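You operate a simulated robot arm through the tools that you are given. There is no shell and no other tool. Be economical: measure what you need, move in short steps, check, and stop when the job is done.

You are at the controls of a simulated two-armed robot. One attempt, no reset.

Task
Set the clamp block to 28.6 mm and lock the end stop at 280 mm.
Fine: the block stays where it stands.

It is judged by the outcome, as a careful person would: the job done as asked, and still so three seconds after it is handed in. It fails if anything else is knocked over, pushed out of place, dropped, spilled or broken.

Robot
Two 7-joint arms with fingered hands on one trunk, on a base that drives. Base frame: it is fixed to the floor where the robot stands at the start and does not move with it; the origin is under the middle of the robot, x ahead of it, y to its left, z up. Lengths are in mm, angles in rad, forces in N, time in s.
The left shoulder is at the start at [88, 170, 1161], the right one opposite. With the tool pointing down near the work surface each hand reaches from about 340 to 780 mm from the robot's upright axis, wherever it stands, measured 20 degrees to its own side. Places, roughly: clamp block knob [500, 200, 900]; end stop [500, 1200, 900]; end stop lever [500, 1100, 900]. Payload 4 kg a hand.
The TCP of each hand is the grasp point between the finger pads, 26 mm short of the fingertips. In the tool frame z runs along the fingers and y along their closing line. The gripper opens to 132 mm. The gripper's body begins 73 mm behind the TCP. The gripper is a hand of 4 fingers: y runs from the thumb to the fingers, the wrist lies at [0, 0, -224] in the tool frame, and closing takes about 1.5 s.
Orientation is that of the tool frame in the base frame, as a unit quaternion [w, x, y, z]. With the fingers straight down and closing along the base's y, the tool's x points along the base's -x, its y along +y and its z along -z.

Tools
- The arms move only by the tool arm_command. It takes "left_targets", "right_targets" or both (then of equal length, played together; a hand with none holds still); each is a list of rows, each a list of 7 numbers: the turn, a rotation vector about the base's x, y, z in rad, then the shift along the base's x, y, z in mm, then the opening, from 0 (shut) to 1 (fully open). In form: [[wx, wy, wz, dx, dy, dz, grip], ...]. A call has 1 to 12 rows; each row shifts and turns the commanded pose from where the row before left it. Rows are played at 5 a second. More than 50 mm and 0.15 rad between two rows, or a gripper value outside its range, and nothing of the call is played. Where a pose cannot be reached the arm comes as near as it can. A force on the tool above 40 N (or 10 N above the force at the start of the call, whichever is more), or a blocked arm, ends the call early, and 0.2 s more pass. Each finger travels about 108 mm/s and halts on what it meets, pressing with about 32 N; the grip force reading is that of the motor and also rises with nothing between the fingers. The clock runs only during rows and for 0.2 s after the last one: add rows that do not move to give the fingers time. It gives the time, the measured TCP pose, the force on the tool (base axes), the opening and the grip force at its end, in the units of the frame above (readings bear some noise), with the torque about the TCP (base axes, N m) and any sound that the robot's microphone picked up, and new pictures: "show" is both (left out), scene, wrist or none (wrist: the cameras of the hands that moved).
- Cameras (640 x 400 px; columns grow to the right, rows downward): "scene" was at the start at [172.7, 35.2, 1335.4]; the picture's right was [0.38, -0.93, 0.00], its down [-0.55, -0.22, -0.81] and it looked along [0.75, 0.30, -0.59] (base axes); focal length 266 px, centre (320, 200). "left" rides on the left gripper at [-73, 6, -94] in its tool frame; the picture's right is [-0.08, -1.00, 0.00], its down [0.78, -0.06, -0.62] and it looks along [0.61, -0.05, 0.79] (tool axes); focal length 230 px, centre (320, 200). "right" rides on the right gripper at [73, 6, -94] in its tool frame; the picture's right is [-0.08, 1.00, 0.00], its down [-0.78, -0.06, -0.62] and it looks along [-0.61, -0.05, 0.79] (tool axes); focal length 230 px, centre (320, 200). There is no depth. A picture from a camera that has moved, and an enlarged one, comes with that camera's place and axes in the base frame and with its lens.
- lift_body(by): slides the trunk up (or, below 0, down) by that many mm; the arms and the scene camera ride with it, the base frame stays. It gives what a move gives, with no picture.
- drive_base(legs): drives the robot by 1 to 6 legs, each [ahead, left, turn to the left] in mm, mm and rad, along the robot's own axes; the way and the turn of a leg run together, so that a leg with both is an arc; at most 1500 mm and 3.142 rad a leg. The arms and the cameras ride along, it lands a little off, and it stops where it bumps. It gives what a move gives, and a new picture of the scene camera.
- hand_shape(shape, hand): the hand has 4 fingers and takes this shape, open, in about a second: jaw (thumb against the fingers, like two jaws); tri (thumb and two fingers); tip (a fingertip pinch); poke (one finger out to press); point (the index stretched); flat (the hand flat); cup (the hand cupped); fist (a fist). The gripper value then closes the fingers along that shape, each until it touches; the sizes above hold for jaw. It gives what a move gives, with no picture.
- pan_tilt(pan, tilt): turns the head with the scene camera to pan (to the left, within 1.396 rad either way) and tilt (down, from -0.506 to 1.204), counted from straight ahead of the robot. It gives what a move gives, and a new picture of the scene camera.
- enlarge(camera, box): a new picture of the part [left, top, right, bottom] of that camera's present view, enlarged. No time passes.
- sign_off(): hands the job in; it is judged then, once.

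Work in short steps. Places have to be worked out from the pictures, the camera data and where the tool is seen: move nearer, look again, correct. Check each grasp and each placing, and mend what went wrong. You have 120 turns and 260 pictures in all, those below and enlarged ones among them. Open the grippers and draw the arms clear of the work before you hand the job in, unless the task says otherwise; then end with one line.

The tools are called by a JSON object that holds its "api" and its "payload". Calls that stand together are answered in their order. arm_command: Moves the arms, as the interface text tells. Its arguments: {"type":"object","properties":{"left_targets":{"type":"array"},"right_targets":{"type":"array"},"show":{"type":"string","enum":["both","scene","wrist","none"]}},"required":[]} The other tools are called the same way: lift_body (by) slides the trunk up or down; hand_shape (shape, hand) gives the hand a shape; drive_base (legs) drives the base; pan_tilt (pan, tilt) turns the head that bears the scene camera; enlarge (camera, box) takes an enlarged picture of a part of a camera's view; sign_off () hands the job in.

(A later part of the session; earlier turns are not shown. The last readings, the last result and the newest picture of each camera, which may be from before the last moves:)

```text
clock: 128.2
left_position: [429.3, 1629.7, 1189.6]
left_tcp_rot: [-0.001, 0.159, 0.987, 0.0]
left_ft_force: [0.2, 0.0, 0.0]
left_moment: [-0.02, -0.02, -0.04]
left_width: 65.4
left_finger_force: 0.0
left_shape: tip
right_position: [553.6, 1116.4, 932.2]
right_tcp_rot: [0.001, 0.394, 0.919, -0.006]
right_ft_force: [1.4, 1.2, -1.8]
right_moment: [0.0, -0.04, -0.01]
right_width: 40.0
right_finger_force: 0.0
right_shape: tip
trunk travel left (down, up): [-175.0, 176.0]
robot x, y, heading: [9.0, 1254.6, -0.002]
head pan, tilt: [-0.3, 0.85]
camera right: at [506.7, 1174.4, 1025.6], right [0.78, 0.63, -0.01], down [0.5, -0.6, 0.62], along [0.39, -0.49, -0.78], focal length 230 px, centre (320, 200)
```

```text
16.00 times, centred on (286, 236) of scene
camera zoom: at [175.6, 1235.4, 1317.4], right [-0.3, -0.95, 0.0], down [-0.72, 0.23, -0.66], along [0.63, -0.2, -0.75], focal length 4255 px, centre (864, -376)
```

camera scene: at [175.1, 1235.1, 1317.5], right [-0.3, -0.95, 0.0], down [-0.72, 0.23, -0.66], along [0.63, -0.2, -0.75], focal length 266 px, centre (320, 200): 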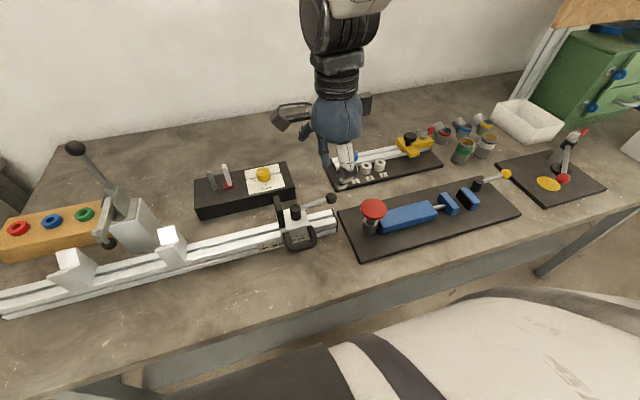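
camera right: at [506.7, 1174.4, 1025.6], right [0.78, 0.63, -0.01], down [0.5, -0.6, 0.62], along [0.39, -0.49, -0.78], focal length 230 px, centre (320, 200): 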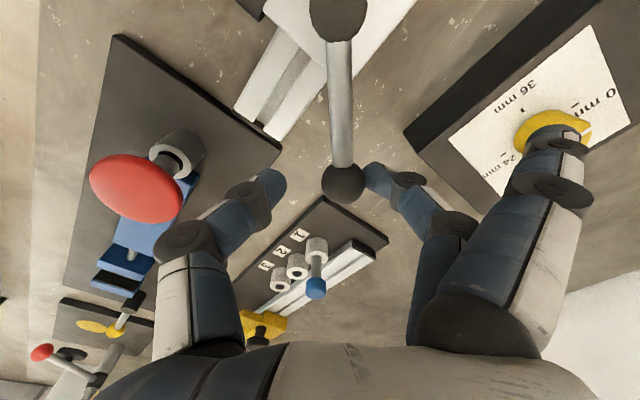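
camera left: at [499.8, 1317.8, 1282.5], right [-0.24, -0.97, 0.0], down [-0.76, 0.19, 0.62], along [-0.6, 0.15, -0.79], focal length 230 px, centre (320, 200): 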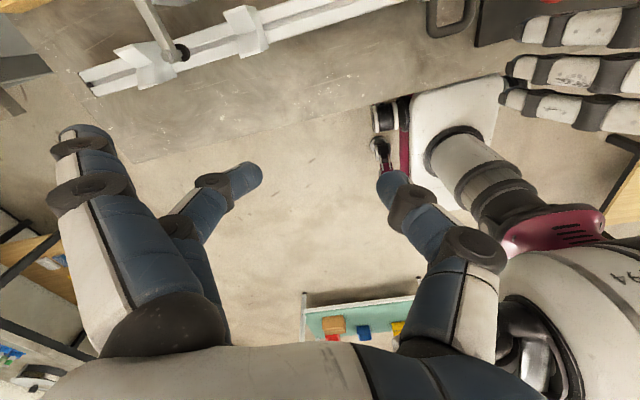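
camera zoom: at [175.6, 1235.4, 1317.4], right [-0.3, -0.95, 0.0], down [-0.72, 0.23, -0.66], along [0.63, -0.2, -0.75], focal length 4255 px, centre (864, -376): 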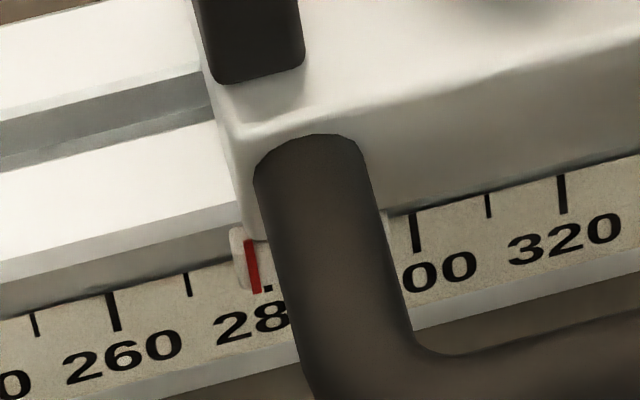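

The unlock stroke did not shift it. I return the lever only to about -0.25 rad, where it should still slide, then fine-set the carriage so that only a short final stroke remains.

{"api": "arm_command", "payload": {"right_targets": [[0, 0, 0, 7, 6.5, 0, 0.28], [0, 0, 0, 7, 6.5, 0, 0.28], [0, 0, 0.1, 4.9, 6.3, 0, 0.28], [0, 0, 0.1, 4.1, 6.8, 0, 0.28], [0, 0, 0.1, 3.4, 7.1, 0, 0.28], [0, 0, 0.1, 2.8, 7.5, 0, 0.28], [0, 0, 0.1, 2, 7.7, 0, 0.28], [0, 0, 0, 0, 0, 0, 0.28]], "show": "wrist"}}

{"api": "enlarge", "payload": {"camera": "scene", "box": [268, 224, 304, 248]}}

```text
clock: 130.1
left_position: [430.7, 1630.6, 1190.2]
left_tcp_rot: [0.0, 0.158, 0.987, 0.0]
left_ft_force: [0.0, 1.0, -0.3]
left_moment: [0.01, 0.01, -0.01]
left_width: 65.5
left_finger_force: 0.0
left_shape: tip
right_position: [583.6, 1165.0, 931.4]
right_tcp_rot: [0.003, 0.153, 0.988, -0.005]
right_ft_force: [0.9, -3.1, -0.8]
right_moment: [-0.01, -0.03, 0.02]
right_width: 38.7
right_finger_force: 0.0
right_shape: tip
trunk travel left (down, up): [-175.0, 176.0]
robot x, y, heading: [5.0, 1258.7, -0.008]
head pan, tilt: [-0.3, 0.85]
camera right: at [514.6, 1194.1, 1025.7], right [0.38, 0.93, -0.01], down [0.73, -0.29, 0.62], along [0.57, -0.24, -0.78], focal length 230 px, centre (320, 200)
```

right: 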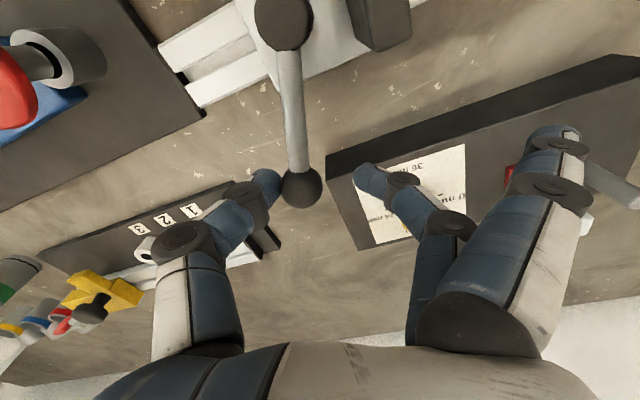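

```text
16.00 times, centred on (286, 236) of scene
camera zoom: at [175.4, 1234.9, 1317.4], right [-0.3, -0.95, 0.0], down [-0.72, 0.23, -0.66], along [0.63, -0.2, -0.75], focal length 4255 px, centre (864, -376)
```

zoom: 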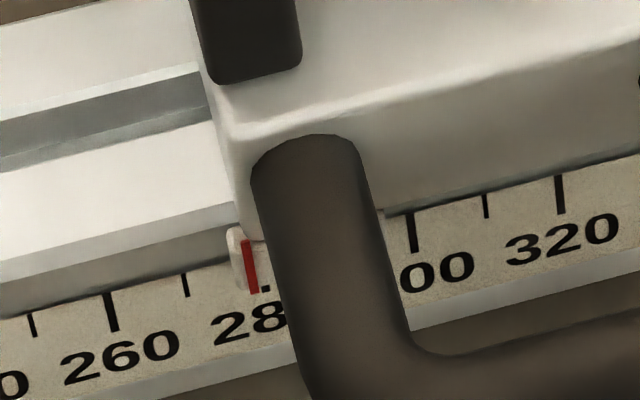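

No drift this time (still ~278.4), with the lever at about -0.33 rad. I lift off, move to the handle and set the carriage back in -y.

{"api": "arm_command", "payload": {"right_targets": [[0, 0, 0, 0, -5, 0, 0.34], [0, 0, 0, 0, 0, 35, 0.36], [0, 0, 0, 0, 0, 45, 0.4], [0, 0, 0.1, -30, 6, 15, 0.5], [0, 0, 0.1, -30, 6, 0, 0.6], [0, 0, 0.106, -30, 6, 0, 0.6], [0, 0, 0, -28, 5, 0, 0.6], [0, 0, 0, 0, 0, -30, 0.6], [0, 0, 0, 0, 0, -40, 0.6], [0, 0, 0, 0, 0, 0, 0.6]], "show": "wrist"}}

```text
clock: 132.2
left_position: [429.5, 1628.9, 1189.0]
left_tcp_rot: [0.0, 0.159, 0.987, -0.001]
left_ft_force: [-0.2, 0.1, -0.2]
left_moment: [0.01, 0.04, 0.0]
left_width: 65.4
left_finger_force: 0.1
left_shape: tip
right_position: [465.0, 1181.8, 957.7]
right_tcp_rot: [0.004, 0.002, 1.0, -0.005]
right_ft_force: [-0.2, 0.0, 0.5]
right_moment: [0.01, -0.04, 0.0]
right_width: 78.7
right_finger_force: 0.1
right_shape: tip
trunk travel left (down, up): [-175.0, 176.0]
robot x, y, heading: [7.3, 1257.3, -0.005]
head pan, tilt: [-0.3, 0.85]
camera right: at [390.7, 1188.3, 1052.1], right [0.08, 1.0, -0.01], down [0.78, -0.06, 0.62], along [0.62, -0.06, -0.78], focal length 230 px, centre (320, 200)
```

right: 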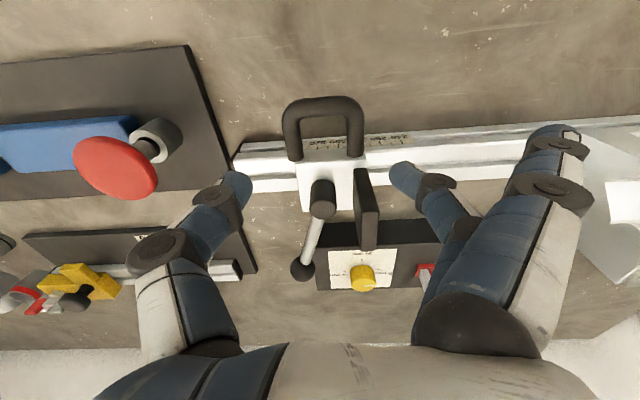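

Well placed. I descend, grip, move -2.9 mm in y, release and lift to read.

{"api": "arm_command", "payload": {"right_targets": [[0, 0, 0, 0, 1, -34, 0.6], [0, 0, 0, 0, 0, -30, 0.55], [0, 0, 0, 0, 0, 0, 0.47], [0, 0, 0, 0, 0, 0, 0.43], [0, 0, 0, 0, 0, 0, 0.4], [0, 0, 0, 0, 0, 0, 0.37], [0, 0, 0, 0, 0, 0, 0.37], [0, 0, 0, 0, -1, 0, 0.37], [0, 0, 0, 0, -1, 0, 0.37], [0, 0, 0, 0, -0.9, 0, 0.37], [0, 0, 0, 0, 0, 0, 0.37]], "show": "none"}}

{"api": "arm_command", "payload": {"right_targets": [[0, 0, 0, 0, 0, 0, 0.42], [0, 0, 0, 0, 0, 0, 0.5], [0, 0, 0, 0, 0, 0, 0.6], [0, 0, 0, 0, 0, 30, 0.6], [0, 0, 0, 0, 0, 45, 0.6], [0, 0, 0, 0, 0, 45, 0.6], [0, 0, 0, 35, 0, 10, 0.5], [0, 0, 0, 0, 0, 0, 0.5]], "show": "none"}}

{"api": "enlarge", "payload": {"camera": "scene", "box": [268, 224, 304, 248]}}

```text
clock: 134.7
left_position: [429.0, 1630.0, 1189.1]
left_tcp_rot: [0.0, 0.159, 0.987, 0.0]
left_ft_force: [0.3, -0.6, -0.7]
left_moment: [0.03, 0.01, 0.01]
left_width: 65.3
left_finger_force: 0.1
left_shape: tip
right_position: [465.1, 1180.5, 892.8]
right_tcp_rot: [0.004, 0.002, 1.0, -0.006]
right_ft_force: [-4.1, 6.4, -3.1]
right_moment: [0.06, 0.04, 0.05]
right_width: 55.4
right_finger_force: 32.2
right_shape: tip
trunk travel left (down, up): [-175.0, 176.0]
robot x, y, heading: [8.9, 1258.6, -0.008]
head pan, tilt: [-0.3, 0.85]
```

```text
clock: 136.4
left_position: [429.2, 1630.1, 1189.9]
left_tcp_rot: [0.001, 0.16, 0.987, 0.0]
left_ft_force: [0.0, 0.1, 0.5]
left_moment: [-0.02, -0.01, 0.0]
left_width: 65.2
left_finger_force: 0.1
left_shape: tip
right_position: [501.2, 1183.3, 1023.7]
right_tcp_rot: [0.003, 0.002, 1.0, -0.005]
right_ft_force: [-0.5, 0.7, 0.2]
right_moment: [-0.01, -0.02, -0.02]
right_width: 66.9
right_finger_force: 0.1
right_shape: tip
trunk travel left (down, up): [-175.0, 176.0]
robot x, y, heading: [10.8, 1255.9, -0.011]
head pan, tilt: [-0.3, 0.85]
```

```text
16.00 times, centred on (286, 236) of scene
camera zoom: at [174.2, 1235.2, 1317.7], right [-0.3, -0.95, 0.0], down [-0.72, 0.23, -0.66], along [0.63, -0.2, -0.75], focal length 4255 px, centre (864, -376)
```

zoom: 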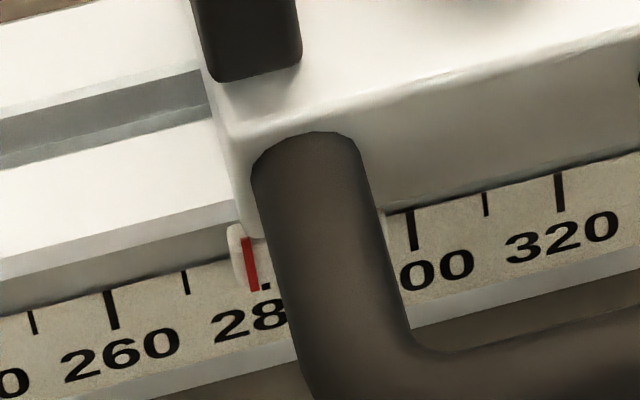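

Friction is higher at this lever angle (6 N held without slip). I repeat with -4.6 mm.

{"api": "arm_command", "payload": {"right_targets": [[0, 0, 0, -35, 0, -10, 0.6], [0, 0, 0, 0, 1, -45, 0.6], [0, 0, 0, 0, 1, -45, 0.6], [0, 0, 0, 0, 0, -30, 0.5], [0, 0, 0, 0, 0, 0, 0.44], [0, 0, 0, 0, 0, 0, 0.4], [0, 0, 0, 0, 0, 0, 0.37], [0, 0, 0, 0, 0, 0, 0.37], [0, 0, 0, 0, -1.5, 0, 0.37], [0, 0, 0, 0, -1.5, 0, 0.37], [0, 0, 0, 0, -1.6, 0, 0.37], [0, 0, 0, 0, 0, 0, 0.37]], "show": "none"}}

{"api": "arm_command", "payload": {"right_targets": [[0, 0, 0, 0, 0, 0, 0.42], [0, 0, 0, 0, 0, 0, 0.5], [0, 0, 0, 0, 0, 0, 0.6], [0, 0, 0, 0, 0, 30, 0.6], [0, 0, 0, 0, 0, 45, 0.6], [0, 0, 0, 0, 0, 45, 0.6], [0, 0, 0, 35, 0, 10, 0.5], [0, 0, 0, 0, 0, 0, 0.5]], "show": "none"}}

{"api": "enlarge", "payload": {"camera": "scene", "box": [268, 224, 304, 248]}}

```text
clock: 139.1
left_position: [430.6, 1631.2, 1188.3]
left_tcp_rot: [0.0, 0.159, 0.987, -0.001]
left_ft_force: [-1.1, -0.2, -0.2]
left_moment: [0.01, -0.03, -0.01]
left_width: 65.4
left_finger_force: 0.0
left_shape: tip
right_position: [468.1, 1179.9, 893.1]
right_tcp_rot: [0.003, 0.001, 1.0, -0.005]
right_ft_force: [4.7, 13.2, -9.7]
right_moment: [0.3, -0.06, 0.04]
right_width: 55.2
right_finger_force: 32.4
right_shape: tip
trunk travel left (down, up): [-175.0, 176.0]
robot x, y, heading: [10.0, 1257.2, -0.004]
head pan, tilt: [-0.3, 0.85]
```

```text
clock: 140.8
left_position: [429.3, 1630.0, 1188.9]
left_tcp_rot: [0.001, 0.159, 0.987, 0.0]
left_ft_force: [-1.2, 0.0, -0.2]
left_moment: [0.03, -0.02, -0.01]
left_width: 65.2
left_finger_force: 0.1
left_shape: tip
right_position: [498.2, 1176.3, 1021.9]
right_tcp_rot: [0.004, 0.001, 1.0, -0.005]
right_ft_force: [-0.4, -0.4, 0.0]
right_moment: [0.03, -0.03, -0.03]
right_width: 66.7
right_finger_force: 0.1
right_shape: tip
trunk travel left (down, up): [-175.0, 176.0]
robot x, y, heading: [4.4, 1255.7, -0.005]
head pan, tilt: [-0.3, 0.85]
```

```text
16.00 times, centred on (286, 236) of scene
camera zoom: at [174.2, 1235.2, 1317.7], right [-0.3, -0.95, 0.0], down [-0.72, 0.23, -0.66], along [0.63, -0.2, -0.75], focal length 4255 px, centre (864, -376)
```

zoom: 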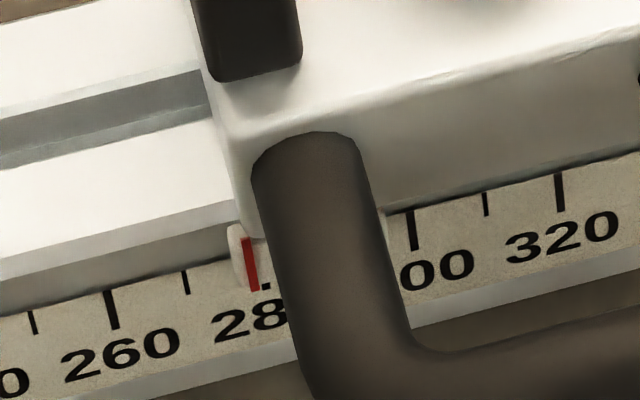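

Even 13 N does not move it, so it is already locked at this angle. I fully unlock as before: back to the ball, caging it again.

{"api": "arm_command", "payload": {"right_targets": [[0, 0, -0.1, 27, -7, 0, 0.45], [0, 0, -0.1, 27, -7, 0, 0.4], [0, 0, -0.1, 28, -7, -10, 0.36], [0, 0, 0, 0, 0, -20, 0.36], [0, 0, 0, 0, 0, 0, 0.36]], "show": "wrist"}}

```text
clock: 142.1
left_position: [429.9, 1630.0, 1187.4]
left_tcp_rot: [0.0, 0.159, 0.987, 0.0]
left_ft_force: [-0.6, 0.0, 0.0]
left_moment: [0.02, -0.01, -0.02]
left_width: 65.6
left_finger_force: 0.0
left_shape: tip
right_position: [582.5, 1156.7, 993.2]
right_tcp_rot: [0.002, 0.151, 0.988, -0.007]
right_ft_force: [-0.1, 0.1, 0.4]
right_moment: [-0.02, 0.01, -0.01]
right_width: 47.9
right_finger_force: 0.1
right_shape: tip
trunk travel left (down, up): [-175.0, 176.0]
robot x, y, heading: [8.2, 1257.0, -0.003]
head pan, tilt: [-0.3, 0.85]
camera right: at [512.9, 1184.8, 1086.7], right [0.37, 0.93, -0.01], down [0.73, -0.28, 0.62], along [0.58, -0.24, -0.78], focal length 230 px, centre (320, 200)
```

right: 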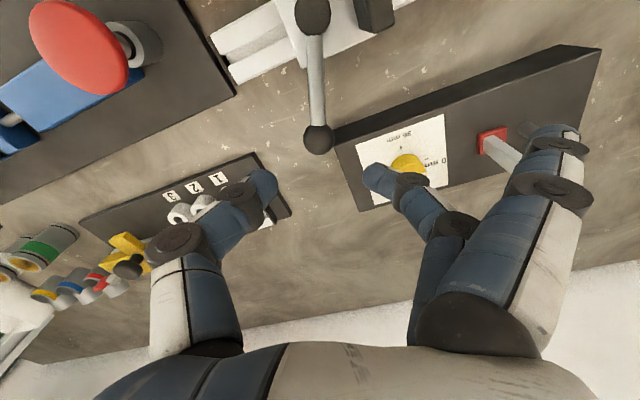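

The cage is centred over the ball at [581, 1155]. I descend and start the clockwise unlock sweep.

{"api": "arm_command", "payload": {"right_targets": [[0, 0, 0, -2, -2, -30, 0.34], [0, 0, 0, 0, 0, -31, 0.3], [0, 0, 0, -1, -6, 0, 0.28], [0, 0, 0, -2, -6, 0, 0.28], [0, 0, -0.1, -3.7, -5.7, 0, 0.28], [0, 0, -0.1, -3.7, -5.7, 0, 0.28], [0, 0, -0.1, -5.5, -5.7, 0, 0.28], [0, 0, -0.1, -5.5, -5.7, 0, 0.28], [0, 0, -0.1, -6.6, -4.6, 0, 0.28], [0, 0, -0.1, -6.6, -4.6, 0, 0.28], [0, 0, 0, 0, 0, 0, 0.28]], "show": "none"}}

{"api": "arm_command", "payload": {"right_targets": [[0, 0, -0.1, -7.3, -3.2, 0, 0.28], [0, 0, -0.1, -7.3, -3.2, 0, 0.28], [0, 0, -0.1, -7.8, -1.6, 0, 0.28], [0, 0, -0.1, -7.8, -1.6, 0, 0.28], [0, 0, -0.1, -8, 0, 0, 0.28], [0, 0, -0.1, -8, 0, 0, 0.28], [0, 0, 0, 0, 0, 0, 0.28]], "show": "wrist"}}

{"api": "enlarge", "payload": {"camera": "scene", "box": [268, 224, 304, 248]}}

```text
clock: 144.4
left_position: [429.0, 1630.8, 1189.9]
left_tcp_rot: [0.0, 0.159, 0.987, -0.001]
left_ft_force: [0.0, 0.8, -0.4]
left_moment: [-0.01, -0.05, 0.0]
left_width: 65.6
left_finger_force: 0.1
left_shape: tip
right_position: [544.7, 1112.7, 931.0]
right_tcp_rot: [0.001, 0.437, 0.899, -0.007]
right_ft_force: [0.9, 0.7, 0.7]
right_moment: [0.04, -0.02, 0.0]
right_width: 39.3
right_finger_force: 0.0
right_shape: tip
trunk travel left (down, up): [-175.0, 176.0]
robot x, y, heading: [9.5, 1257.4, -0.013]
head pan, tilt: [-0.3, 0.85]
```

```text
clock: 146.1
left_position: [429.9, 1631.3, 1189.3]
left_tcp_rot: [0.0, 0.159, 0.987, 0.0]
left_ft_force: [-0.1, 0.1, 0.2]
left_moment: [0.0, -0.02, 0.01]
left_width: 65.1
left_finger_force: 0.0
left_shape: tip
right_position: [499.5, 1102.3, 932.0]
right_tcp_rot: [-0.001, 0.684, 0.73, -0.006]
right_ft_force: [1.2, 1.0, 0.2]
right_moment: [0.04, 0.02, 0.05]
right_width: 39.5
right_finger_force: 0.2
right_shape: tip
trunk travel left (down, up): [-175.0, 176.0]
robot x, y, heading: [11.2, 1256.9, -0.005]
head pan, tilt: [-0.3, 0.85]
camera right: at [499.8, 1176.1, 1025.5], right [1.0, -0.01, -0.01], down [0.0, -0.78, 0.62], along [-0.02, -0.62, -0.78], focal length 230 px, centre (320, 200)
```

right: 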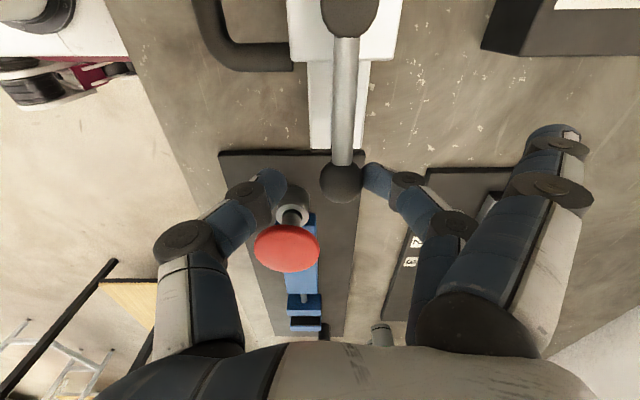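

```text
16.00 times, centred on (286, 236) of scene
camera zoom: at [175.6, 1235.3, 1317.4], right [-0.3, -0.95, 0.0], down [-0.72, 0.23, -0.66], along [0.63, -0.2, -0.75], focal length 4255 px, centre (864, -376)
```

zoom: 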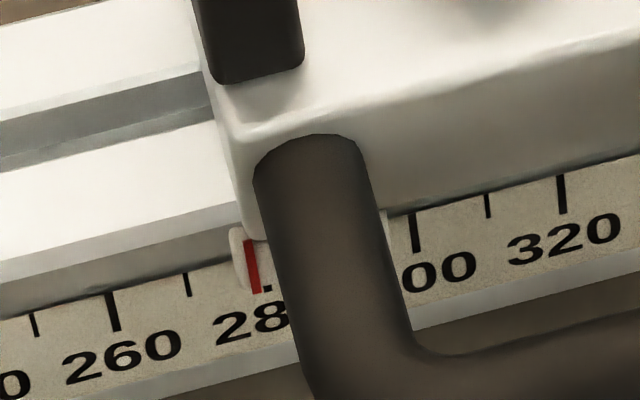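

Unlocked, with the index unmoved (~278.4). I lift off and return to the handle.

{"api": "arm_command", "payload": {"right_targets": [[0, 0, 0, -1, 0, 0, 0.34], [0, 0, 0, 0, 0, 35, 0.36], [0, 0, 0.1, 0, 0, 45, 0.4], [0, 0, 0.14, -4, 9, 0, 0.5], [0, 0, 0.14, -4, 9, 0, 0.6], [0, 0, 0.14, -4, 9, 0, 0.6], [0, 0, 0.14, -4, 9, 0, 0.6], [0, 0, 0.14, -4, 9, 0, 0.6], [0, 0, 0.14, -4, 9, 0, 0.6], [0, 0, 0.14, -4, 9, 0, 0.6], [0, 0, 0.14, -3, 9, 0, 0.6], [0, 0, 0.14, -3, 9, 0, 0.6]], "show": "none"}}

{"api": "arm_command", "payload": {"right_targets": [[0, 0, 0.145, 0, 0, 0, 0.6], [0, 0, 0, 0, 0, -25, 0.6], [0, 0, 0, 0, 0, -25, 0.6], [0, 0, 0, 0, 0, 0, 0.6]], "show": "wrist"}}

```text
clock: 148.7
left_position: [429.5, 1631.9, 1188.6]
left_tcp_rot: [0.001, 0.159, 0.987, 0.0]
left_ft_force: [-0.5, 0.3, 0.1]
left_moment: [0.01, 0.02, 0.01]
left_width: 65.3
left_finger_force: 0.0
left_shape: tip
right_position: [464.8, 1184.0, 1012.6]
right_tcp_rot: [0.003, 0.07, 0.998, -0.006]
right_ft_force: [0.0, 0.3, 0.1]
right_moment: [-0.01, -0.05, 0.01]
right_width: 78.8
right_finger_force: 0.2
right_shape: tip
trunk travel left (down, up): [-175.0, 176.0]
robot x, y, heading: [11.1, 1259.7, -0.009]
head pan, tilt: [-0.3, 0.85]
```

```text
clock: 149.7
left_position: [428.8, 1630.3, 1190.1]
left_tcp_rot: [0.001, 0.159, 0.987, 0.0]
left_ft_force: [0.6, -0.9, 0.7]
left_moment: [-0.01, 0.0, 0.0]
left_width: 65.3
left_finger_force: 0.0
left_shape: tip
right_position: [464.2, 1184.1, 964.0]
right_tcp_rot: [0.003, 0.0, 1.0, -0.005]
right_ft_force: [0.7, 0.0, -0.3]
right_moment: [0.0, 0.02, -0.03]
right_width: 78.4
right_finger_force: 0.1
right_shape: tip
trunk travel left (down, up): [-175.0, 176.0]
robot x, y, heading: [9.8, 1255.4, -0.008]
head pan, tilt: [-0.3, 0.85]
camera right: at [389.5, 1190.0, 1057.4], right [0.08, 1.0, -0.01], down [0.78, -0.05, 0.62], along [0.62, -0.06, -0.78], focal length 230 px, centre (320, 200)
```

right: 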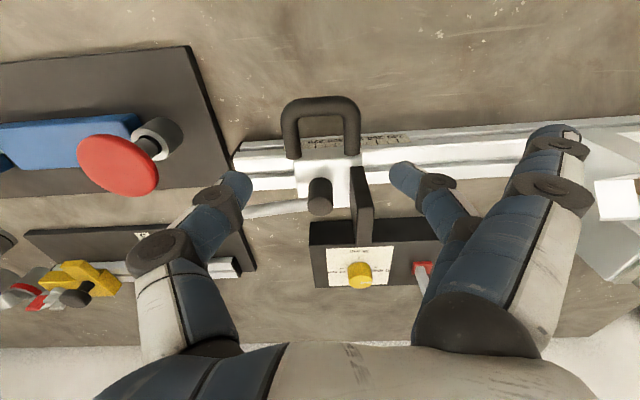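

I descend 70 mm, grip, move -4.2 mm, release and read.

{"api": "arm_command", "payload": {"right_targets": [[0, 0, 0, 1, 0, -35, 0.6], [0, 0, 0, 0, 0, -35, 0.55], [0, 0, 0, 0, 0, 0, 0.47], [0, 0, 0, 0, 0, 0, 0.43], [0, 0, 0, 0, 0, 0, 0.4], [0, 0, 0, 0, 0, 0, 0.37], [0, 0, 0, 0, 0, 0, 0.37], [0, 0, 0, 0, -1.4, 0, 0.37], [0, 0, 0, 0, -1.4, 0, 0.37], [0, 0, 0, 0, -1.4, 0, 0.37], [0, 0, 0, 0, 0, 0, 0.37]], "show": "none"}}

{"api": "arm_command", "payload": {"right_targets": [[0, 0, 0, 0, 0, 0, 0.42], [0, 0, 0, 0, 0, 0, 0.5], [0, 0, 0, 0, 0, 0, 0.6], [0, 0, 0, 0, 0, 30, 0.6], [0, 0, 0, 0, 0, 45, 0.6], [0, 0, 0, 0, 0, 45, 0.6], [0, 0, 0, 35, 0, 10, 0.5], [0, 0, 0, 0, 0, 0, 0.5]], "show": "none"}}

{"api": "enlarge", "payload": {"camera": "scene", "box": [268, 224, 304, 248]}}

```text
clock: 152.1
left_position: [429.2, 1629.7, 1188.6]
left_tcp_rot: [0.0, 0.159, 0.987, 0.0]
left_ft_force: [-0.1, -0.4, 0.1]
left_moment: [0.04, -0.02, -0.04]
left_width: 65.5
left_finger_force: 0.0
left_shape: tip
right_position: [466.3, 1180.4, 892.4]
right_tcp_rot: [0.003, -0.001, 1.0, -0.006]
right_ft_force: [-6.8, 4.6, -2.0]
right_moment: [-0.09, 0.04, 0.04]
right_width: 55.2
right_finger_force: 31.9
right_shape: tip
trunk travel left (down, up): [-175.0, 176.0]
robot x, y, heading: [9.0, 1256.6, -0.008]
head pan, tilt: [-0.3, 0.85]
```

```text
clock: 153.8
left_position: [428.3, 1629.4, 1190.4]
left_tcp_rot: [0.0, 0.159, 0.987, -0.001]
left_ft_force: [-0.2, -0.3, 0.1]
left_moment: [0.02, -0.01, 0.02]
left_width: 65.2
left_finger_force: 0.1
left_shape: tip
right_position: [501.1, 1177.1, 1024.2]
right_tcp_rot: [0.004, -0.002, 1.0, -0.006]
right_ft_force: [-0.1, 0.7, 0.4]
right_moment: [-0.01, 0.0, -0.01]
right_width: 67.2
right_finger_force: 0.1
right_shape: tip
trunk travel left (down, up): [-175.0, 176.0]
robot x, y, heading: [9.0, 1260.2, -0.005]
head pan, tilt: [-0.3, 0.85]
```

```text
16.00 times, centred on (286, 236) of scene
camera zoom: at [174.2, 1235.2, 1317.7], right [-0.3, -0.95, 0.0], down [-0.72, 0.23, -0.66], along [0.63, -0.2, -0.75], focal length 4255 px, centre (864, -376)
```

zoom: 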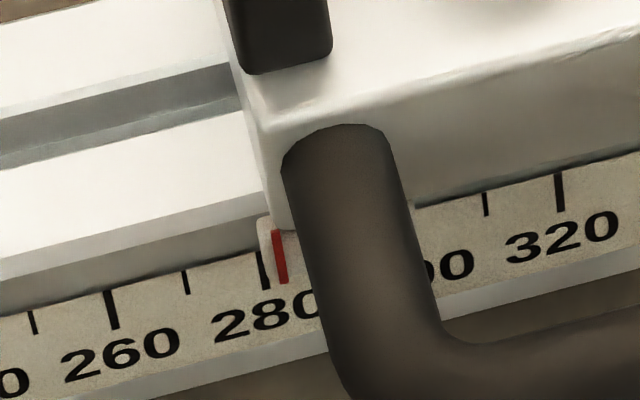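

The reading is ~282.4, a bit more than planned. I now go to the ball for the locking stroke and will watch the index at each stage.

{"api": "arm_command", "payload": {"right_targets": [[0, 0, -0.137, 1, -8, 0, 0.5], [0, 0, -0.137, 1, -8, 0, 0.5], [0, 0, -0.137, 1, -8, 0, 0.45], [0, 0, -0.137, 1, -8, 0, 0.4], [0, 0, -0.137, 1, -8, 0, 0.36], [0, 0, -0.137, 1, -8, 0, 0.36], [0, 0, -0.137, 1, -8, 0, 0.36], [0, 0, -0.137, 1, -8, 0, 0.36], [0, 0, -0.137, 1, -8, -10, 0.36], [0, 0, -0.137, 1, -7, -10, 0.36], [0, 0, -0.1, 0, 0, 0, 0.36], [0, 0, 0, 0, 0, 0, 0.36]], "show": "wrist"}}

```text
clock: 156.4
left_position: [430.2, 1629.5, 1188.9]
left_tcp_rot: [0.001, 0.16, 0.987, 0.0]
left_ft_force: [0.6, -0.6, -1.0]
left_moment: [-0.01, -0.01, -0.02]
left_width: 65.3
left_finger_force: 0.0
left_shape: tip
right_position: [511.4, 1100.1, 1001.4]
right_tcp_rot: [-0.001, 0.67, 0.742, -0.006]
right_ft_force: [0.3, -0.8, 1.3]
right_moment: [-0.01, 0.0, 0.03]
right_width: 48.4
right_finger_force: 0.1
right_shape: tip
trunk travel left (down, up): [-175.0, 176.0]
robot x, y, heading: [11.0, 1258.3, -0.012]
head pan, tilt: [-0.3, 0.85]
camera right: at [509.7, 1174.2, 1095.0], right [1.0, 0.02, -0.01], down [0.02, -0.78, 0.62], along [0.01, -0.62, -0.78], focal length 230 px, centre (320, 200)
```

right: 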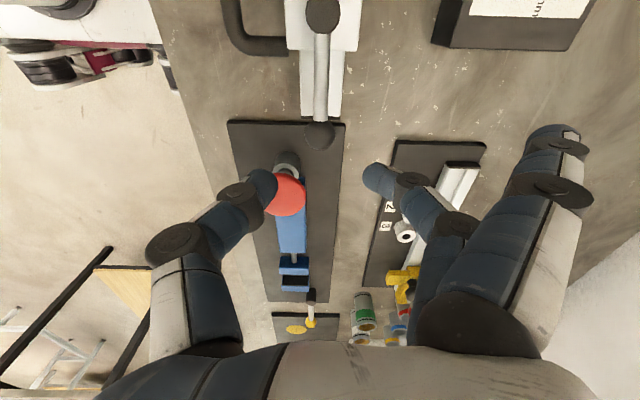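

Centred. I descend and sweep counter-clockwise to about -50°, then check.

{"api": "arm_command", "payload": {"right_targets": [[0, 0, 0, 0, 0, -35, 0.36], [0, 0, 0, 0, 0, -34, 0.32], [0, 0, 0, 0, 0, 0, 0.28], [0, 0, 0.0, 9, -2, 0, 0.28], [0, 0, 0.1, 8.3, 0, 0, 0.28], [0, 0, 0.1, 7.5, 2.4, 0, 0.28], [0, 0, 0.1, 7.3, 3.3, 0, 0.28], [0, 0, 0.1, 6.8, 3.9, 0, 0.28], [0, 0, 0.1, 6.5, 4.6, 0, 0.28], [0, 0, 0.1, 6, 5.3, 0, 0.28], [0, 0, 0, 0, 0, 0, 0.28]], "show": "none"}}

{"api": "enlarge", "payload": {"camera": "scene", "box": [268, 224, 304, 248]}}

{"api": "enlarge", "payload": {"camera": "right", "box": [200, 0, 440, 210]}}

```text
clock: 158.8
left_position: [429.8, 1629.6, 1188.6]
left_tcp_rot: [0.0, 0.159, 0.987, 0.0]
left_ft_force: [1.1, 0.9, -1.4]
left_moment: [0.03, 0.07, -0.01]
left_width: 65.3
left_finger_force: 0.0
left_shape: tip
right_position: [563.5, 1114.6, 932.4]
right_tcp_rot: [0.001, 0.42, 0.907, -0.006]
right_ft_force: [-0.7, -2.8, 1.9]
right_moment: [-0.06, 0.06, 0.03]
right_width: 38.9
right_finger_force: 0.0
right_shape: tip
trunk travel left (down, up): [-175.0, 176.0]
robot x, y, heading: [7.9, 1254.1, -0.004]
head pan, tilt: [-0.3, 0.85]
```

```text
16.00 times, centred on (286, 236) of scene
camera zoom: at [175.0, 1234.9, 1317.5], right [-0.3, -0.95, 0.0], down [-0.72, 0.23, -0.66], along [0.63, -0.2, -0.75], focal length 4255 px, centre (864, -376)
```

zoom: 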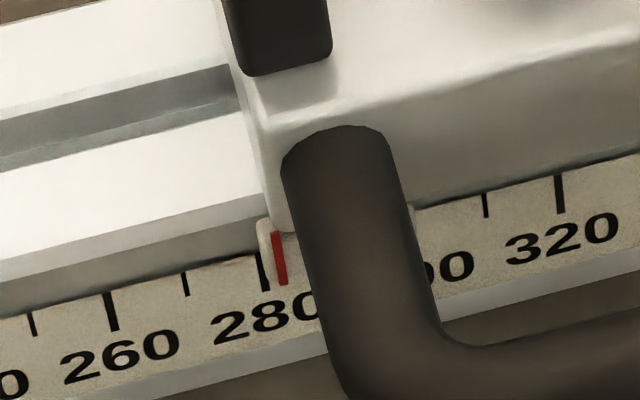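

```text
1.90 times, centred on (320, 105) of right
camera zoom: at [519.9, 1177.0, 1026.0], right [0.81, 0.59, -0.01], down [0.46, -0.63, 0.62], along [0.36, -0.51, -0.78], focal length 438 px, centre (320, 381)
```

zoom: 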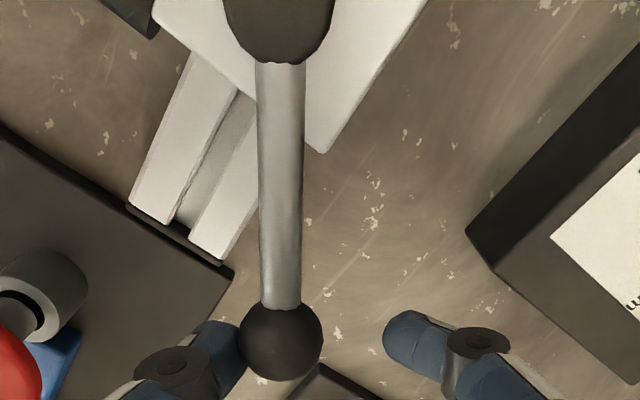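

No drift yet (282.4). I advance by 0.3 rad and look again.

{"api": "arm_command", "payload": {"right_targets": [[0, 0, 0.1, 5.3, 5.8, 0, 0.28], [0, 0, 0.1, 4.9, 6.3, 0, 0.28], [0, 0, 0.1, 4.1, 6.8, 0, 0.28], [0, 0, 0, 0, 0, 0, 0.28]], "show": "none"}}

{"api": "enlarge", "payload": {"camera": "scene", "box": [268, 224, 304, 248]}}

```text
clock: 159.8
left_position: [428.8, 1629.9, 1189.2]
left_tcp_rot: [0.0, 0.16, 0.987, 0.0]
left_ft_force: [0.5, 0.1, 1.1]
left_moment: [0.04, -0.02, -0.01]
left_width: 65.3
left_finger_force: 0.0
left_shape: tip
right_position: [576.7, 1135.1, 933.4]
right_tcp_rot: [0.002, 0.28, 0.96, -0.005]
right_ft_force: [-0.5, -3.4, -0.4]
right_moment: [-0.08, 0.01, 0.06]
right_width: 38.7
right_finger_force: 0.1
right_shape: tip
trunk travel left (down, up): [-175.0, 176.0]
robot x, y, heading: [9.1, 1255.7, -0.01]
head pan, tilt: [-0.3, 0.85]
```

```text
16.00 times, centred on (286, 236) of scene
camera zoom: at [175.3, 1234.9, 1317.4], right [-0.3, -0.95, 0.0], down [-0.72, 0.23, -0.66], along [0.63, -0.2, -0.75], focal length 4255 px, centre (864, -376)
```

zoom: 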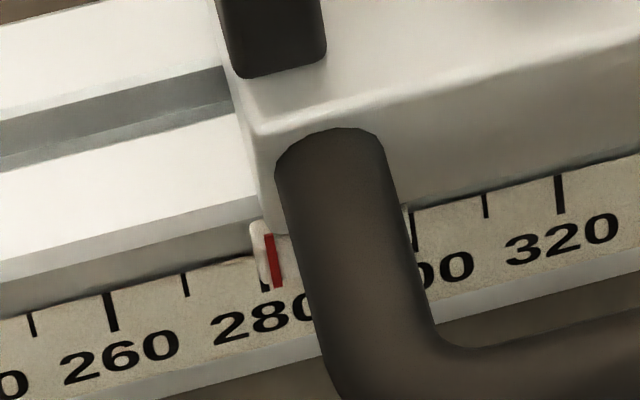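

It has drifted to ~281.4 at about -0.6 rad, as hoped. I continue in a small step.

{"api": "arm_command", "payload": {"right_targets": [[0, 0, 0.1, 3.4, 7.1, 0, 0.28], [0, 0, 0, 0, 0, 0, 0.28]], "show": "none"}}

{"api": "enlarge", "payload": {"camera": "scene", "box": [268, 224, 304, 248]}}

```text
clock: 160.4
left_position: [429.9, 1629.5, 1190.3]
left_tcp_rot: [0.0, 0.159, 0.987, 0.0]
left_ft_force: [-0.7, -0.1, 0.2]
left_moment: [0.03, 0.02, -0.02]
left_width: 65.7
left_finger_force: 0.1
left_shape: tip
right_position: [581.9, 1143.1, 934.3]
right_tcp_rot: [0.003, 0.231, 0.973, -0.007]
right_ft_force: [0.8, -3.9, -1.7]
right_moment: [-0.02, -0.04, 0.08]
right_width: 39.3
right_finger_force: 0.0
right_shape: tip
trunk travel left (down, up): [-175.0, 176.0]
robot x, y, heading: [8.6, 1257.3, -0.005]
head pan, tilt: [-0.3, 0.85]
```

```text
16.00 times, centred on (286, 236) of scene
camera zoom: at [175.4, 1234.8, 1317.4], right [-0.3, -0.95, 0.0], down [-0.72, 0.23, -0.66], along [0.63, -0.2, -0.75], focal length 4255 px, centre (864, -376)
```

zoom: 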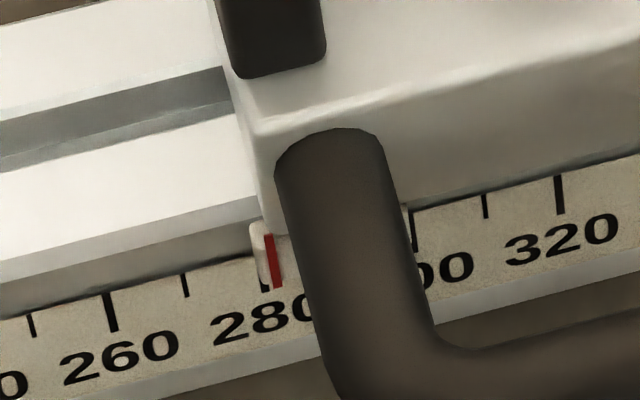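

It is steady at ~281.4, so the drag happens between about -0.9 and -0.6 rad and then it locks. I back the lever to about -1.1 to release it, check, and repeat the push so another ~1–1.4 mm of drag brings it to 280.

{"api": "arm_command", "payload": {"right_targets": [[0, 0, 0, -6, -7.7, -1, 0.28], [0, 0, 0, -5.8, -7.7, -1, 0.28], [0, 0, -0.105, -5.2, -6, 0, 0.28], [0, 0, -0.105, -5.9, -5.5, 0, 0.28], [0, 0, -0.105, -6.3, -5, 0, 0.28], [0, 0, -0.105, -6.8, -4.2, 0, 0.28], [0, 0, -0.105, -7.1, -3.5, 0, 0.28], [0, 0, -0.105, -7.6, -2.8, 0, 0.28], [0, 0, 0, 0, 0, 0, 0.28]], "show": "none"}}

{"api": "enlarge", "payload": {"camera": "scene", "box": [268, 224, 304, 248]}}

```text
clock: 162.4
left_position: [430.4, 1630.7, 1188.8]
left_tcp_rot: [0.0, 0.159, 0.987, 0.0]
left_ft_force: [-0.2, 1.1, 0.1]
left_moment: [0.01, 0.03, -0.02]
left_width: 65.6
left_finger_force: 0.1
left_shape: tip
right_position: [528.9, 1101.5, 929.8]
right_tcp_rot: [0.0, 0.523, 0.852, -0.006]
right_ft_force: [1.5, 1.6, 0.0]
right_moment: [0.02, -0.03, 0.04]
right_width: 39.5
right_finger_force: 0.1
right_shape: tip
trunk travel left (down, up): [-175.0, 176.0]
robot x, y, heading: [9.2, 1261.7, -0.006]
head pan, tilt: [-0.3, 0.85]
```

```text
16.00 times, centred on (286, 236) of scene
camera zoom: at [175.5, 1235.4, 1317.4], right [-0.3, -0.95, 0.0], down [-0.72, 0.23, -0.66], along [0.63, -0.2, -0.75], focal length 4255 px, centre (864, -376)
```

zoom: 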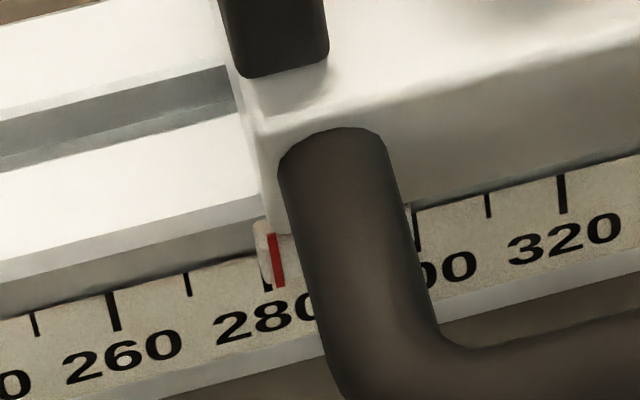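

Still ~281.5 with the lever released. I push forward again to about -0.6.

{"api": "arm_command", "payload": {"right_targets": [[0, 0, 0, 9.3, 4.8, 0, 0.28], [0, 0, 0, 9.3, 4.8, 0, 0.28], [0, 0, 0.1, 6.5, 4.6, 0, 0.28], [0, 0, 0.1, 6, 5.3, 0, 0.28], [0, 0, 0.1, 5.3, 5.8, 0, 0.28], [0, 0, 0.1, 4.9, 6.3, 0, 0.28], [0, 0, 0.1, 4.1, 6.8, 0, 0.28], [0, 0, 0, 0, 0, 0, 0.28]], "show": "none"}}

{"api": "enlarge", "payload": {"camera": "scene", "box": [268, 224, 304, 248]}}

```text
clock: 164.2
left_position: [428.7, 1630.5, 1190.4]
left_tcp_rot: [0.0, 0.16, 0.987, 0.0]
left_ft_force: [0.4, 0.4, -1.2]
left_moment: [0.01, 0.01, 0.01]
left_width: 65.2
left_finger_force: 0.2
left_shape: tip
right_position: [575.5, 1138.8, 931.1]
right_tcp_rot: [0.002, 0.294, 0.956, -0.006]
right_ft_force: [0.2, -2.4, -1.8]
right_moment: [0.01, -0.01, 0.02]
right_width: 38.9
right_finger_force: 0.1
right_shape: tip
trunk travel left (down, up): [-175.0, 176.0]
robot x, y, heading: [11.4, 1257.2, -0.007]
head pan, tilt: [-0.3, 0.85]
```

```text
16.00 times, centred on (286, 236) of scene
camera zoom: at [175.3, 1234.9, 1317.5], right [-0.3, -0.95, 0.0], down [-0.72, 0.23, -0.66], along [0.63, -0.2, -0.75], focal length 4255 px, centre (864, -376)
```

zoom: 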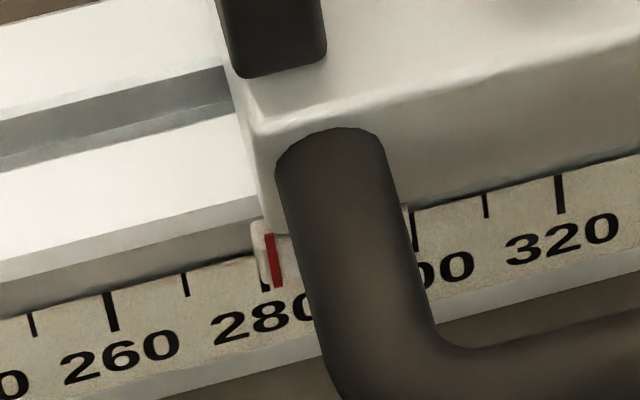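

No drift this time, so it was not fully released at -1.1. I do a full release to -1.5, then the forward stroke.

{"api": "arm_command", "payload": {"right_targets": [[0, 0, 0, -5.3, -8.5, 0, 0.28], [0, 0, 0, -5.3, -8.5, 0, 0.28], [0, 0, -0.1, -5.9, -5.5, 0, 0.28], [0, 0, -0.1, -6.3, -5, 0, 0.28], [0, 0, -0.1, -6.8, -4.2, 0, 0.28], [0, 0, -0.1, -7.1, -3.5, 0, 0.28], [0, 0, -0.1, -7.6, -2.8, 0, 0.28], [0, 0, -0.1, -7.7, -2, 0, 0.28], [0, 0, -0.1, -7.9, -1.3, 0, 0.28], [0, 0, -0.1, -8, -0.4, 0, 0.28], [0, 0, -0.1, -8, 0.3, 0, 0.28], [0, 0, 0, 0, 0, 0, 0.28]], "show": "wrist"}}

{"api": "enlarge", "payload": {"camera": "scene", "box": [268, 224, 304, 248]}}

```text
clock: 166.8
left_position: [430.1, 1630.6, 1189.3]
left_tcp_rot: [0.0, 0.159, 0.987, -0.001]
left_ft_force: [0.6, -0.7, -0.4]
left_moment: [0.0, 0.01, 0.0]
left_width: 65.5
left_finger_force: 0.1
left_shape: tip
right_position: [498.3, 1097.7, 930.2]
right_tcp_rot: [-0.001, 0.682, 0.731, -0.006]
right_ft_force: [2.3, 0.0, -0.5]
right_moment: [0.03, -0.07, 0.06]
right_width: 39.5
right_finger_force: 0.1
right_shape: tip
trunk travel left (down, up): [-175.0, 176.0]
robot x, y, heading: [5.5, 1256.2, -0.005]
head pan, tilt: [-0.3, 0.85]
camera right: at [498.8, 1171.8, 1024.3], right [1.0, -0.01, -0.01], down [0.0, -0.78, 0.62], along [-0.01, -0.62, -0.78], focal length 230 px, centre (320, 200)
```

right: 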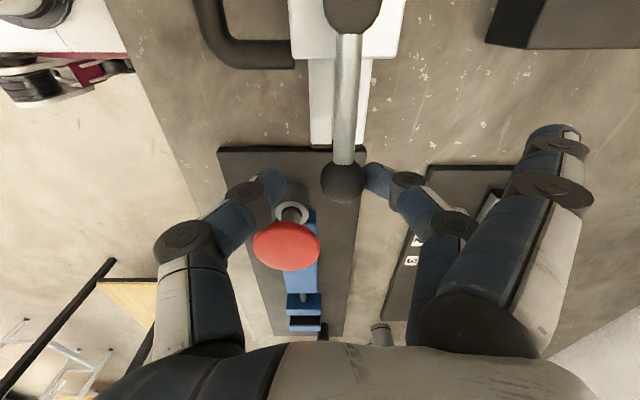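

```text
16.00 times, centred on (286, 236) of scene
camera zoom: at [175.6, 1235.4, 1317.4], right [-0.3, -0.95, 0.0], down [-0.72, 0.23, -0.66], along [0.63, -0.2, -0.75], focal length 4255 px, centre (864, -376)
```

zoom: 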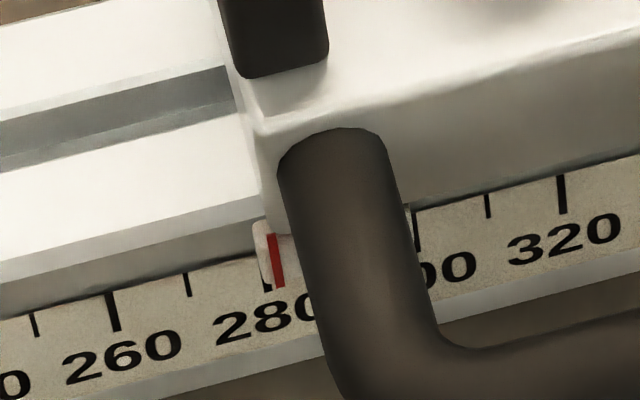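

Still 281.5 and now fully released. Forward stroke to about -0.6.

{"api": "arm_command", "payload": {"right_targets": [[0, 0, 0, 11, 0.5, 0, 0.28], [0, 0, 0, 11, 0.5, 0, 0.28], [0, 0, 0.1, 7.7, 1.8, 0, 0.28], [0, 0, 0.1, 7.5, 2.4, 0, 0.28], [0, 0, 0.1, 7.3, 3.3, 0, 0.28], [0, 0, 0.1, 6.8, 3.9, 0, 0.28], [0, 0, 0.1, 6.5, 4.6, 0, 0.28], [0, 0, 0.1, 6, 5.3, 0, 0.28], [0, 0, 0.1, 5.3, 5.8, 0, 0.28], [0, 0, 0.1, 4.9, 6.3, 0, 0.28], [0, 0, 0.1, 4.1, 6.8, 0, 0.28], [0, 0, 0, 0, 0, 0, 0.28]], "show": "none"}}

{"api": "enlarge", "payload": {"camera": "scene", "box": [268, 224, 304, 248]}}

```text
clock: 169.4
left_position: [430.3, 1630.0, 1190.2]
left_tcp_rot: [0.001, 0.159, 0.987, -0.001]
left_ft_force: [-0.2, 0.1, -0.2]
left_moment: [0.03, 0.01, 0.0]
left_width: 65.3
left_finger_force: 0.1
left_shape: tip
right_position: [577.4, 1139.7, 930.4]
right_tcp_rot: [0.002, 0.294, 0.956, -0.007]
right_ft_force: [-0.1, -2.9, -0.4]
right_moment: [-0.05, -0.03, 0.05]
right_width: 38.9
right_finger_force: 0.1
right_shape: tip
trunk travel left (down, up): [-175.0, 176.0]
robot x, y, heading: [10.6, 1255.8, -0.01]
head pan, tilt: [-0.3, 0.85]
```

```text
16.00 times, centred on (286, 236) of scene
camera zoom: at [175.3, 1234.8, 1317.5], right [-0.3, -0.95, 0.0], down [-0.72, 0.23, -0.66], along [0.63, -0.2, -0.75], focal length 4255 px, centre (864, -376)
```

zoom: 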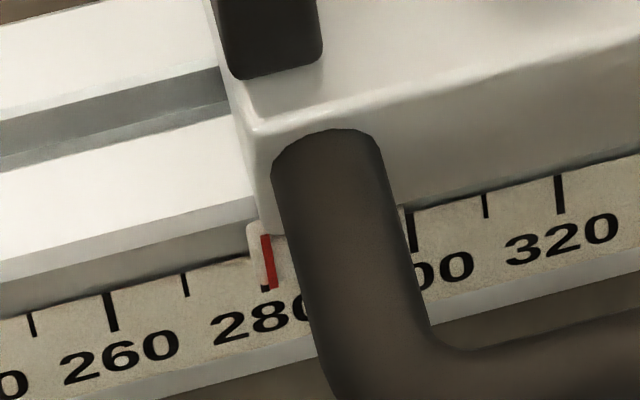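

Now ~280.9. I continue the locking stroke and watch.

{"api": "arm_command", "payload": {"right_targets": [[0, 0, 0.1, 3.4, 7.1, 0, 0.28], [0, 0, 0.1, 2.8, 7.5, 0, 0.28], [0, 0, 0.1, 2, 7.7, 0, 0.28], [0, 0, 0.1, 1.1, 7.8, 0, 0.28], [0, 0, 0, 0, 0, 0, 0.28]], "show": "none"}}

{"api": "enlarge", "payload": {"camera": "scene", "box": [268, 224, 304, 248]}}

```text
clock: 170.7
left_position: [429.9, 1629.2, 1189.6]
left_tcp_rot: [0.0, 0.159, 0.987, 0.001]
left_ft_force: [0.5, 0.2, 0.3]
left_moment: [-0.03, -0.01, -0.01]
left_width: 65.5
left_finger_force: 0.1
left_shape: tip
right_position: [587.3, 1169.3, 931.2]
right_tcp_rot: [0.003, 0.098, 0.995, -0.006]
right_ft_force: [1.1, -2.8, -2.2]
right_moment: [0.0, -0.02, 0.02]
right_width: 39.2
right_finger_force: 0.0
right_shape: tip
trunk travel left (down, up): [-175.0, 176.0]
robot x, y, heading: [3.1, 1255.7, -0.009]
head pan, tilt: [-0.3, 0.85]
```

```text
16.00 times, centred on (286, 236) of scene
camera zoom: at [175.5, 1234.9, 1317.4], right [-0.3, -0.95, 0.0], down [-0.72, 0.23, -0.66], along [0.63, -0.2, -0.75], focal length 4255 px, centre (864, -376)
```

zoom: 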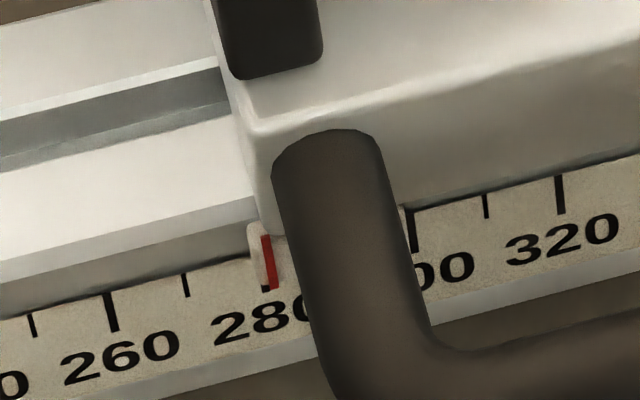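

It is stable at ~280.9. One more release and lock cycle should bring it closer, so I release fully.

{"api": "arm_command", "payload": {"right_targets": [[0, 0, 0, -2.8, -9.8, 0, 0.28], [0, 0, 0, -2.8, -9.8, 0, 0.28], [0, 0, -0.1, -3.1, -7.3, 0, 0.28], [0, 0, -0.1, -4, -7.1, 0, 0.28], [0, 0, -0.1, -4.6, -6.5, 0, 0.28], [0, 0, -0.1, -5.2, -6, 0, 0.28], [0, 0, -0.1, -5.9, -5.5, 0, 0.28], [0, 0, -0.1, -6.3, -5, 0, 0.28], [0, 0, -0.1, -6.8, -4.2, 0, 0.28], [0, 0, -0.1, -7.1, -3.5, 0, 0.28], [0, 0, -0.1, -7.6, -2.8, 0, 0.28]], "show": "none"}}

{"api": "arm_command", "payload": {"right_targets": [[0, 0, -0.1, -7.7, -2, 0, 0.28], [0, 0, -0.1, -7.9, -1.3, 0, 0.28], [0, 0, -0.1, -8, -0.4, 0, 0.28], [0, 0, -0.1, -8, 0.3, 0, 0.28], [0, 0, 0, 0, 0, 0, 0.28]], "show": "wrist"}}

{"api": "enlarge", "payload": {"camera": "scene", "box": [268, 224, 304, 248]}}

```text
clock: 173.1
left_position: [430.0, 1631.0, 1189.8]
left_tcp_rot: [0.0, 0.159, 0.987, 0.0]
left_ft_force: [0.3, -0.2, -0.3]
left_moment: [0.0, 0.02, 0.01]
left_width: 65.2
left_finger_force: 0.1
left_shape: tip
right_position: [530.6, 1102.5, 931.2]
right_tcp_rot: [0.0, 0.523, 0.852, -0.006]
right_ft_force: [2.2, 0.9, -0.2]
right_moment: [0.02, -0.03, -0.01]
right_width: 39.6
right_finger_force: 0.1
right_shape: tip
trunk travel left (down, up): [-175.0, 176.0]
robot x, y, heading: [11.4, 1257.7, -0.004]
head pan, tilt: [-0.3, 0.85]
```

```text
clock: 174.2
left_position: [429.8, 1629.5, 1188.3]
left_tcp_rot: [0.001, 0.16, 0.987, -0.001]
left_ft_force: [0.8, 0.0, 0.6]
left_moment: [-0.01, 0.02, 0.02]
left_width: 65.4
left_finger_force: 0.0
left_shape: tip
right_position: [498.6, 1100.8, 932.0]
right_tcp_rot: [-0.001, 0.682, 0.731, -0.006]
right_ft_force: [2.0, 1.1, -1.1]
right_moment: [-0.03, 0.02, -0.01]
right_width: 39.6
right_finger_force: 0.0
right_shape: tip
trunk travel left (down, up): [-175.0, 176.0]
robot x, y, heading: [13.1, 1257.6, -0.007]
head pan, tilt: [-0.3, 0.85]
camera right: at [499.5, 1173.7, 1025.8], right [1.0, -0.01, -0.01], down [0.0, -0.78, 0.62], along [-0.01, -0.62, -0.78], focal length 230 px, centre (320, 200)
```

right: 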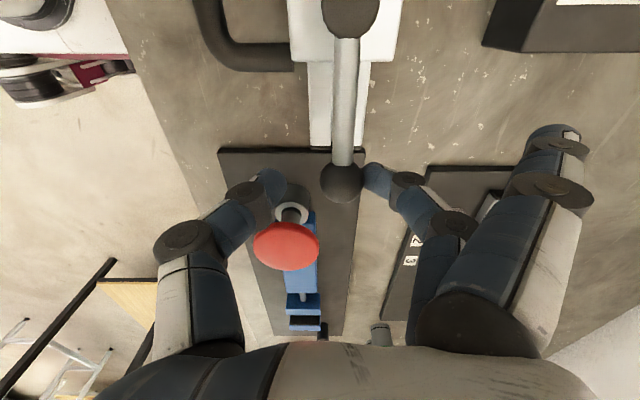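

```text
16.00 times, centred on (286, 236) of scene
camera zoom: at [175.6, 1235.3, 1317.4], right [-0.3, -0.95, 0.0], down [-0.72, 0.23, -0.66], along [0.63, -0.2, -0.75], focal length 4255 px, centre (864, -376)
```

zoom: 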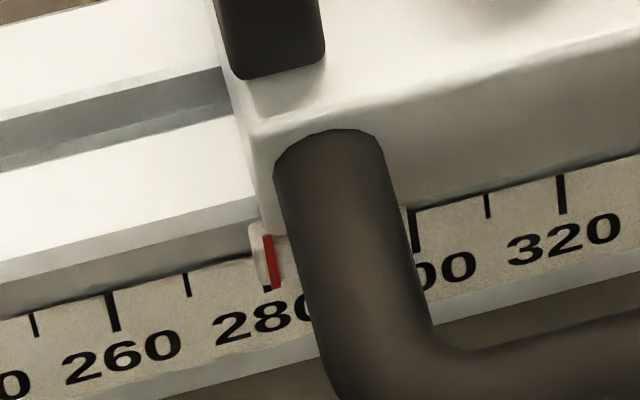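

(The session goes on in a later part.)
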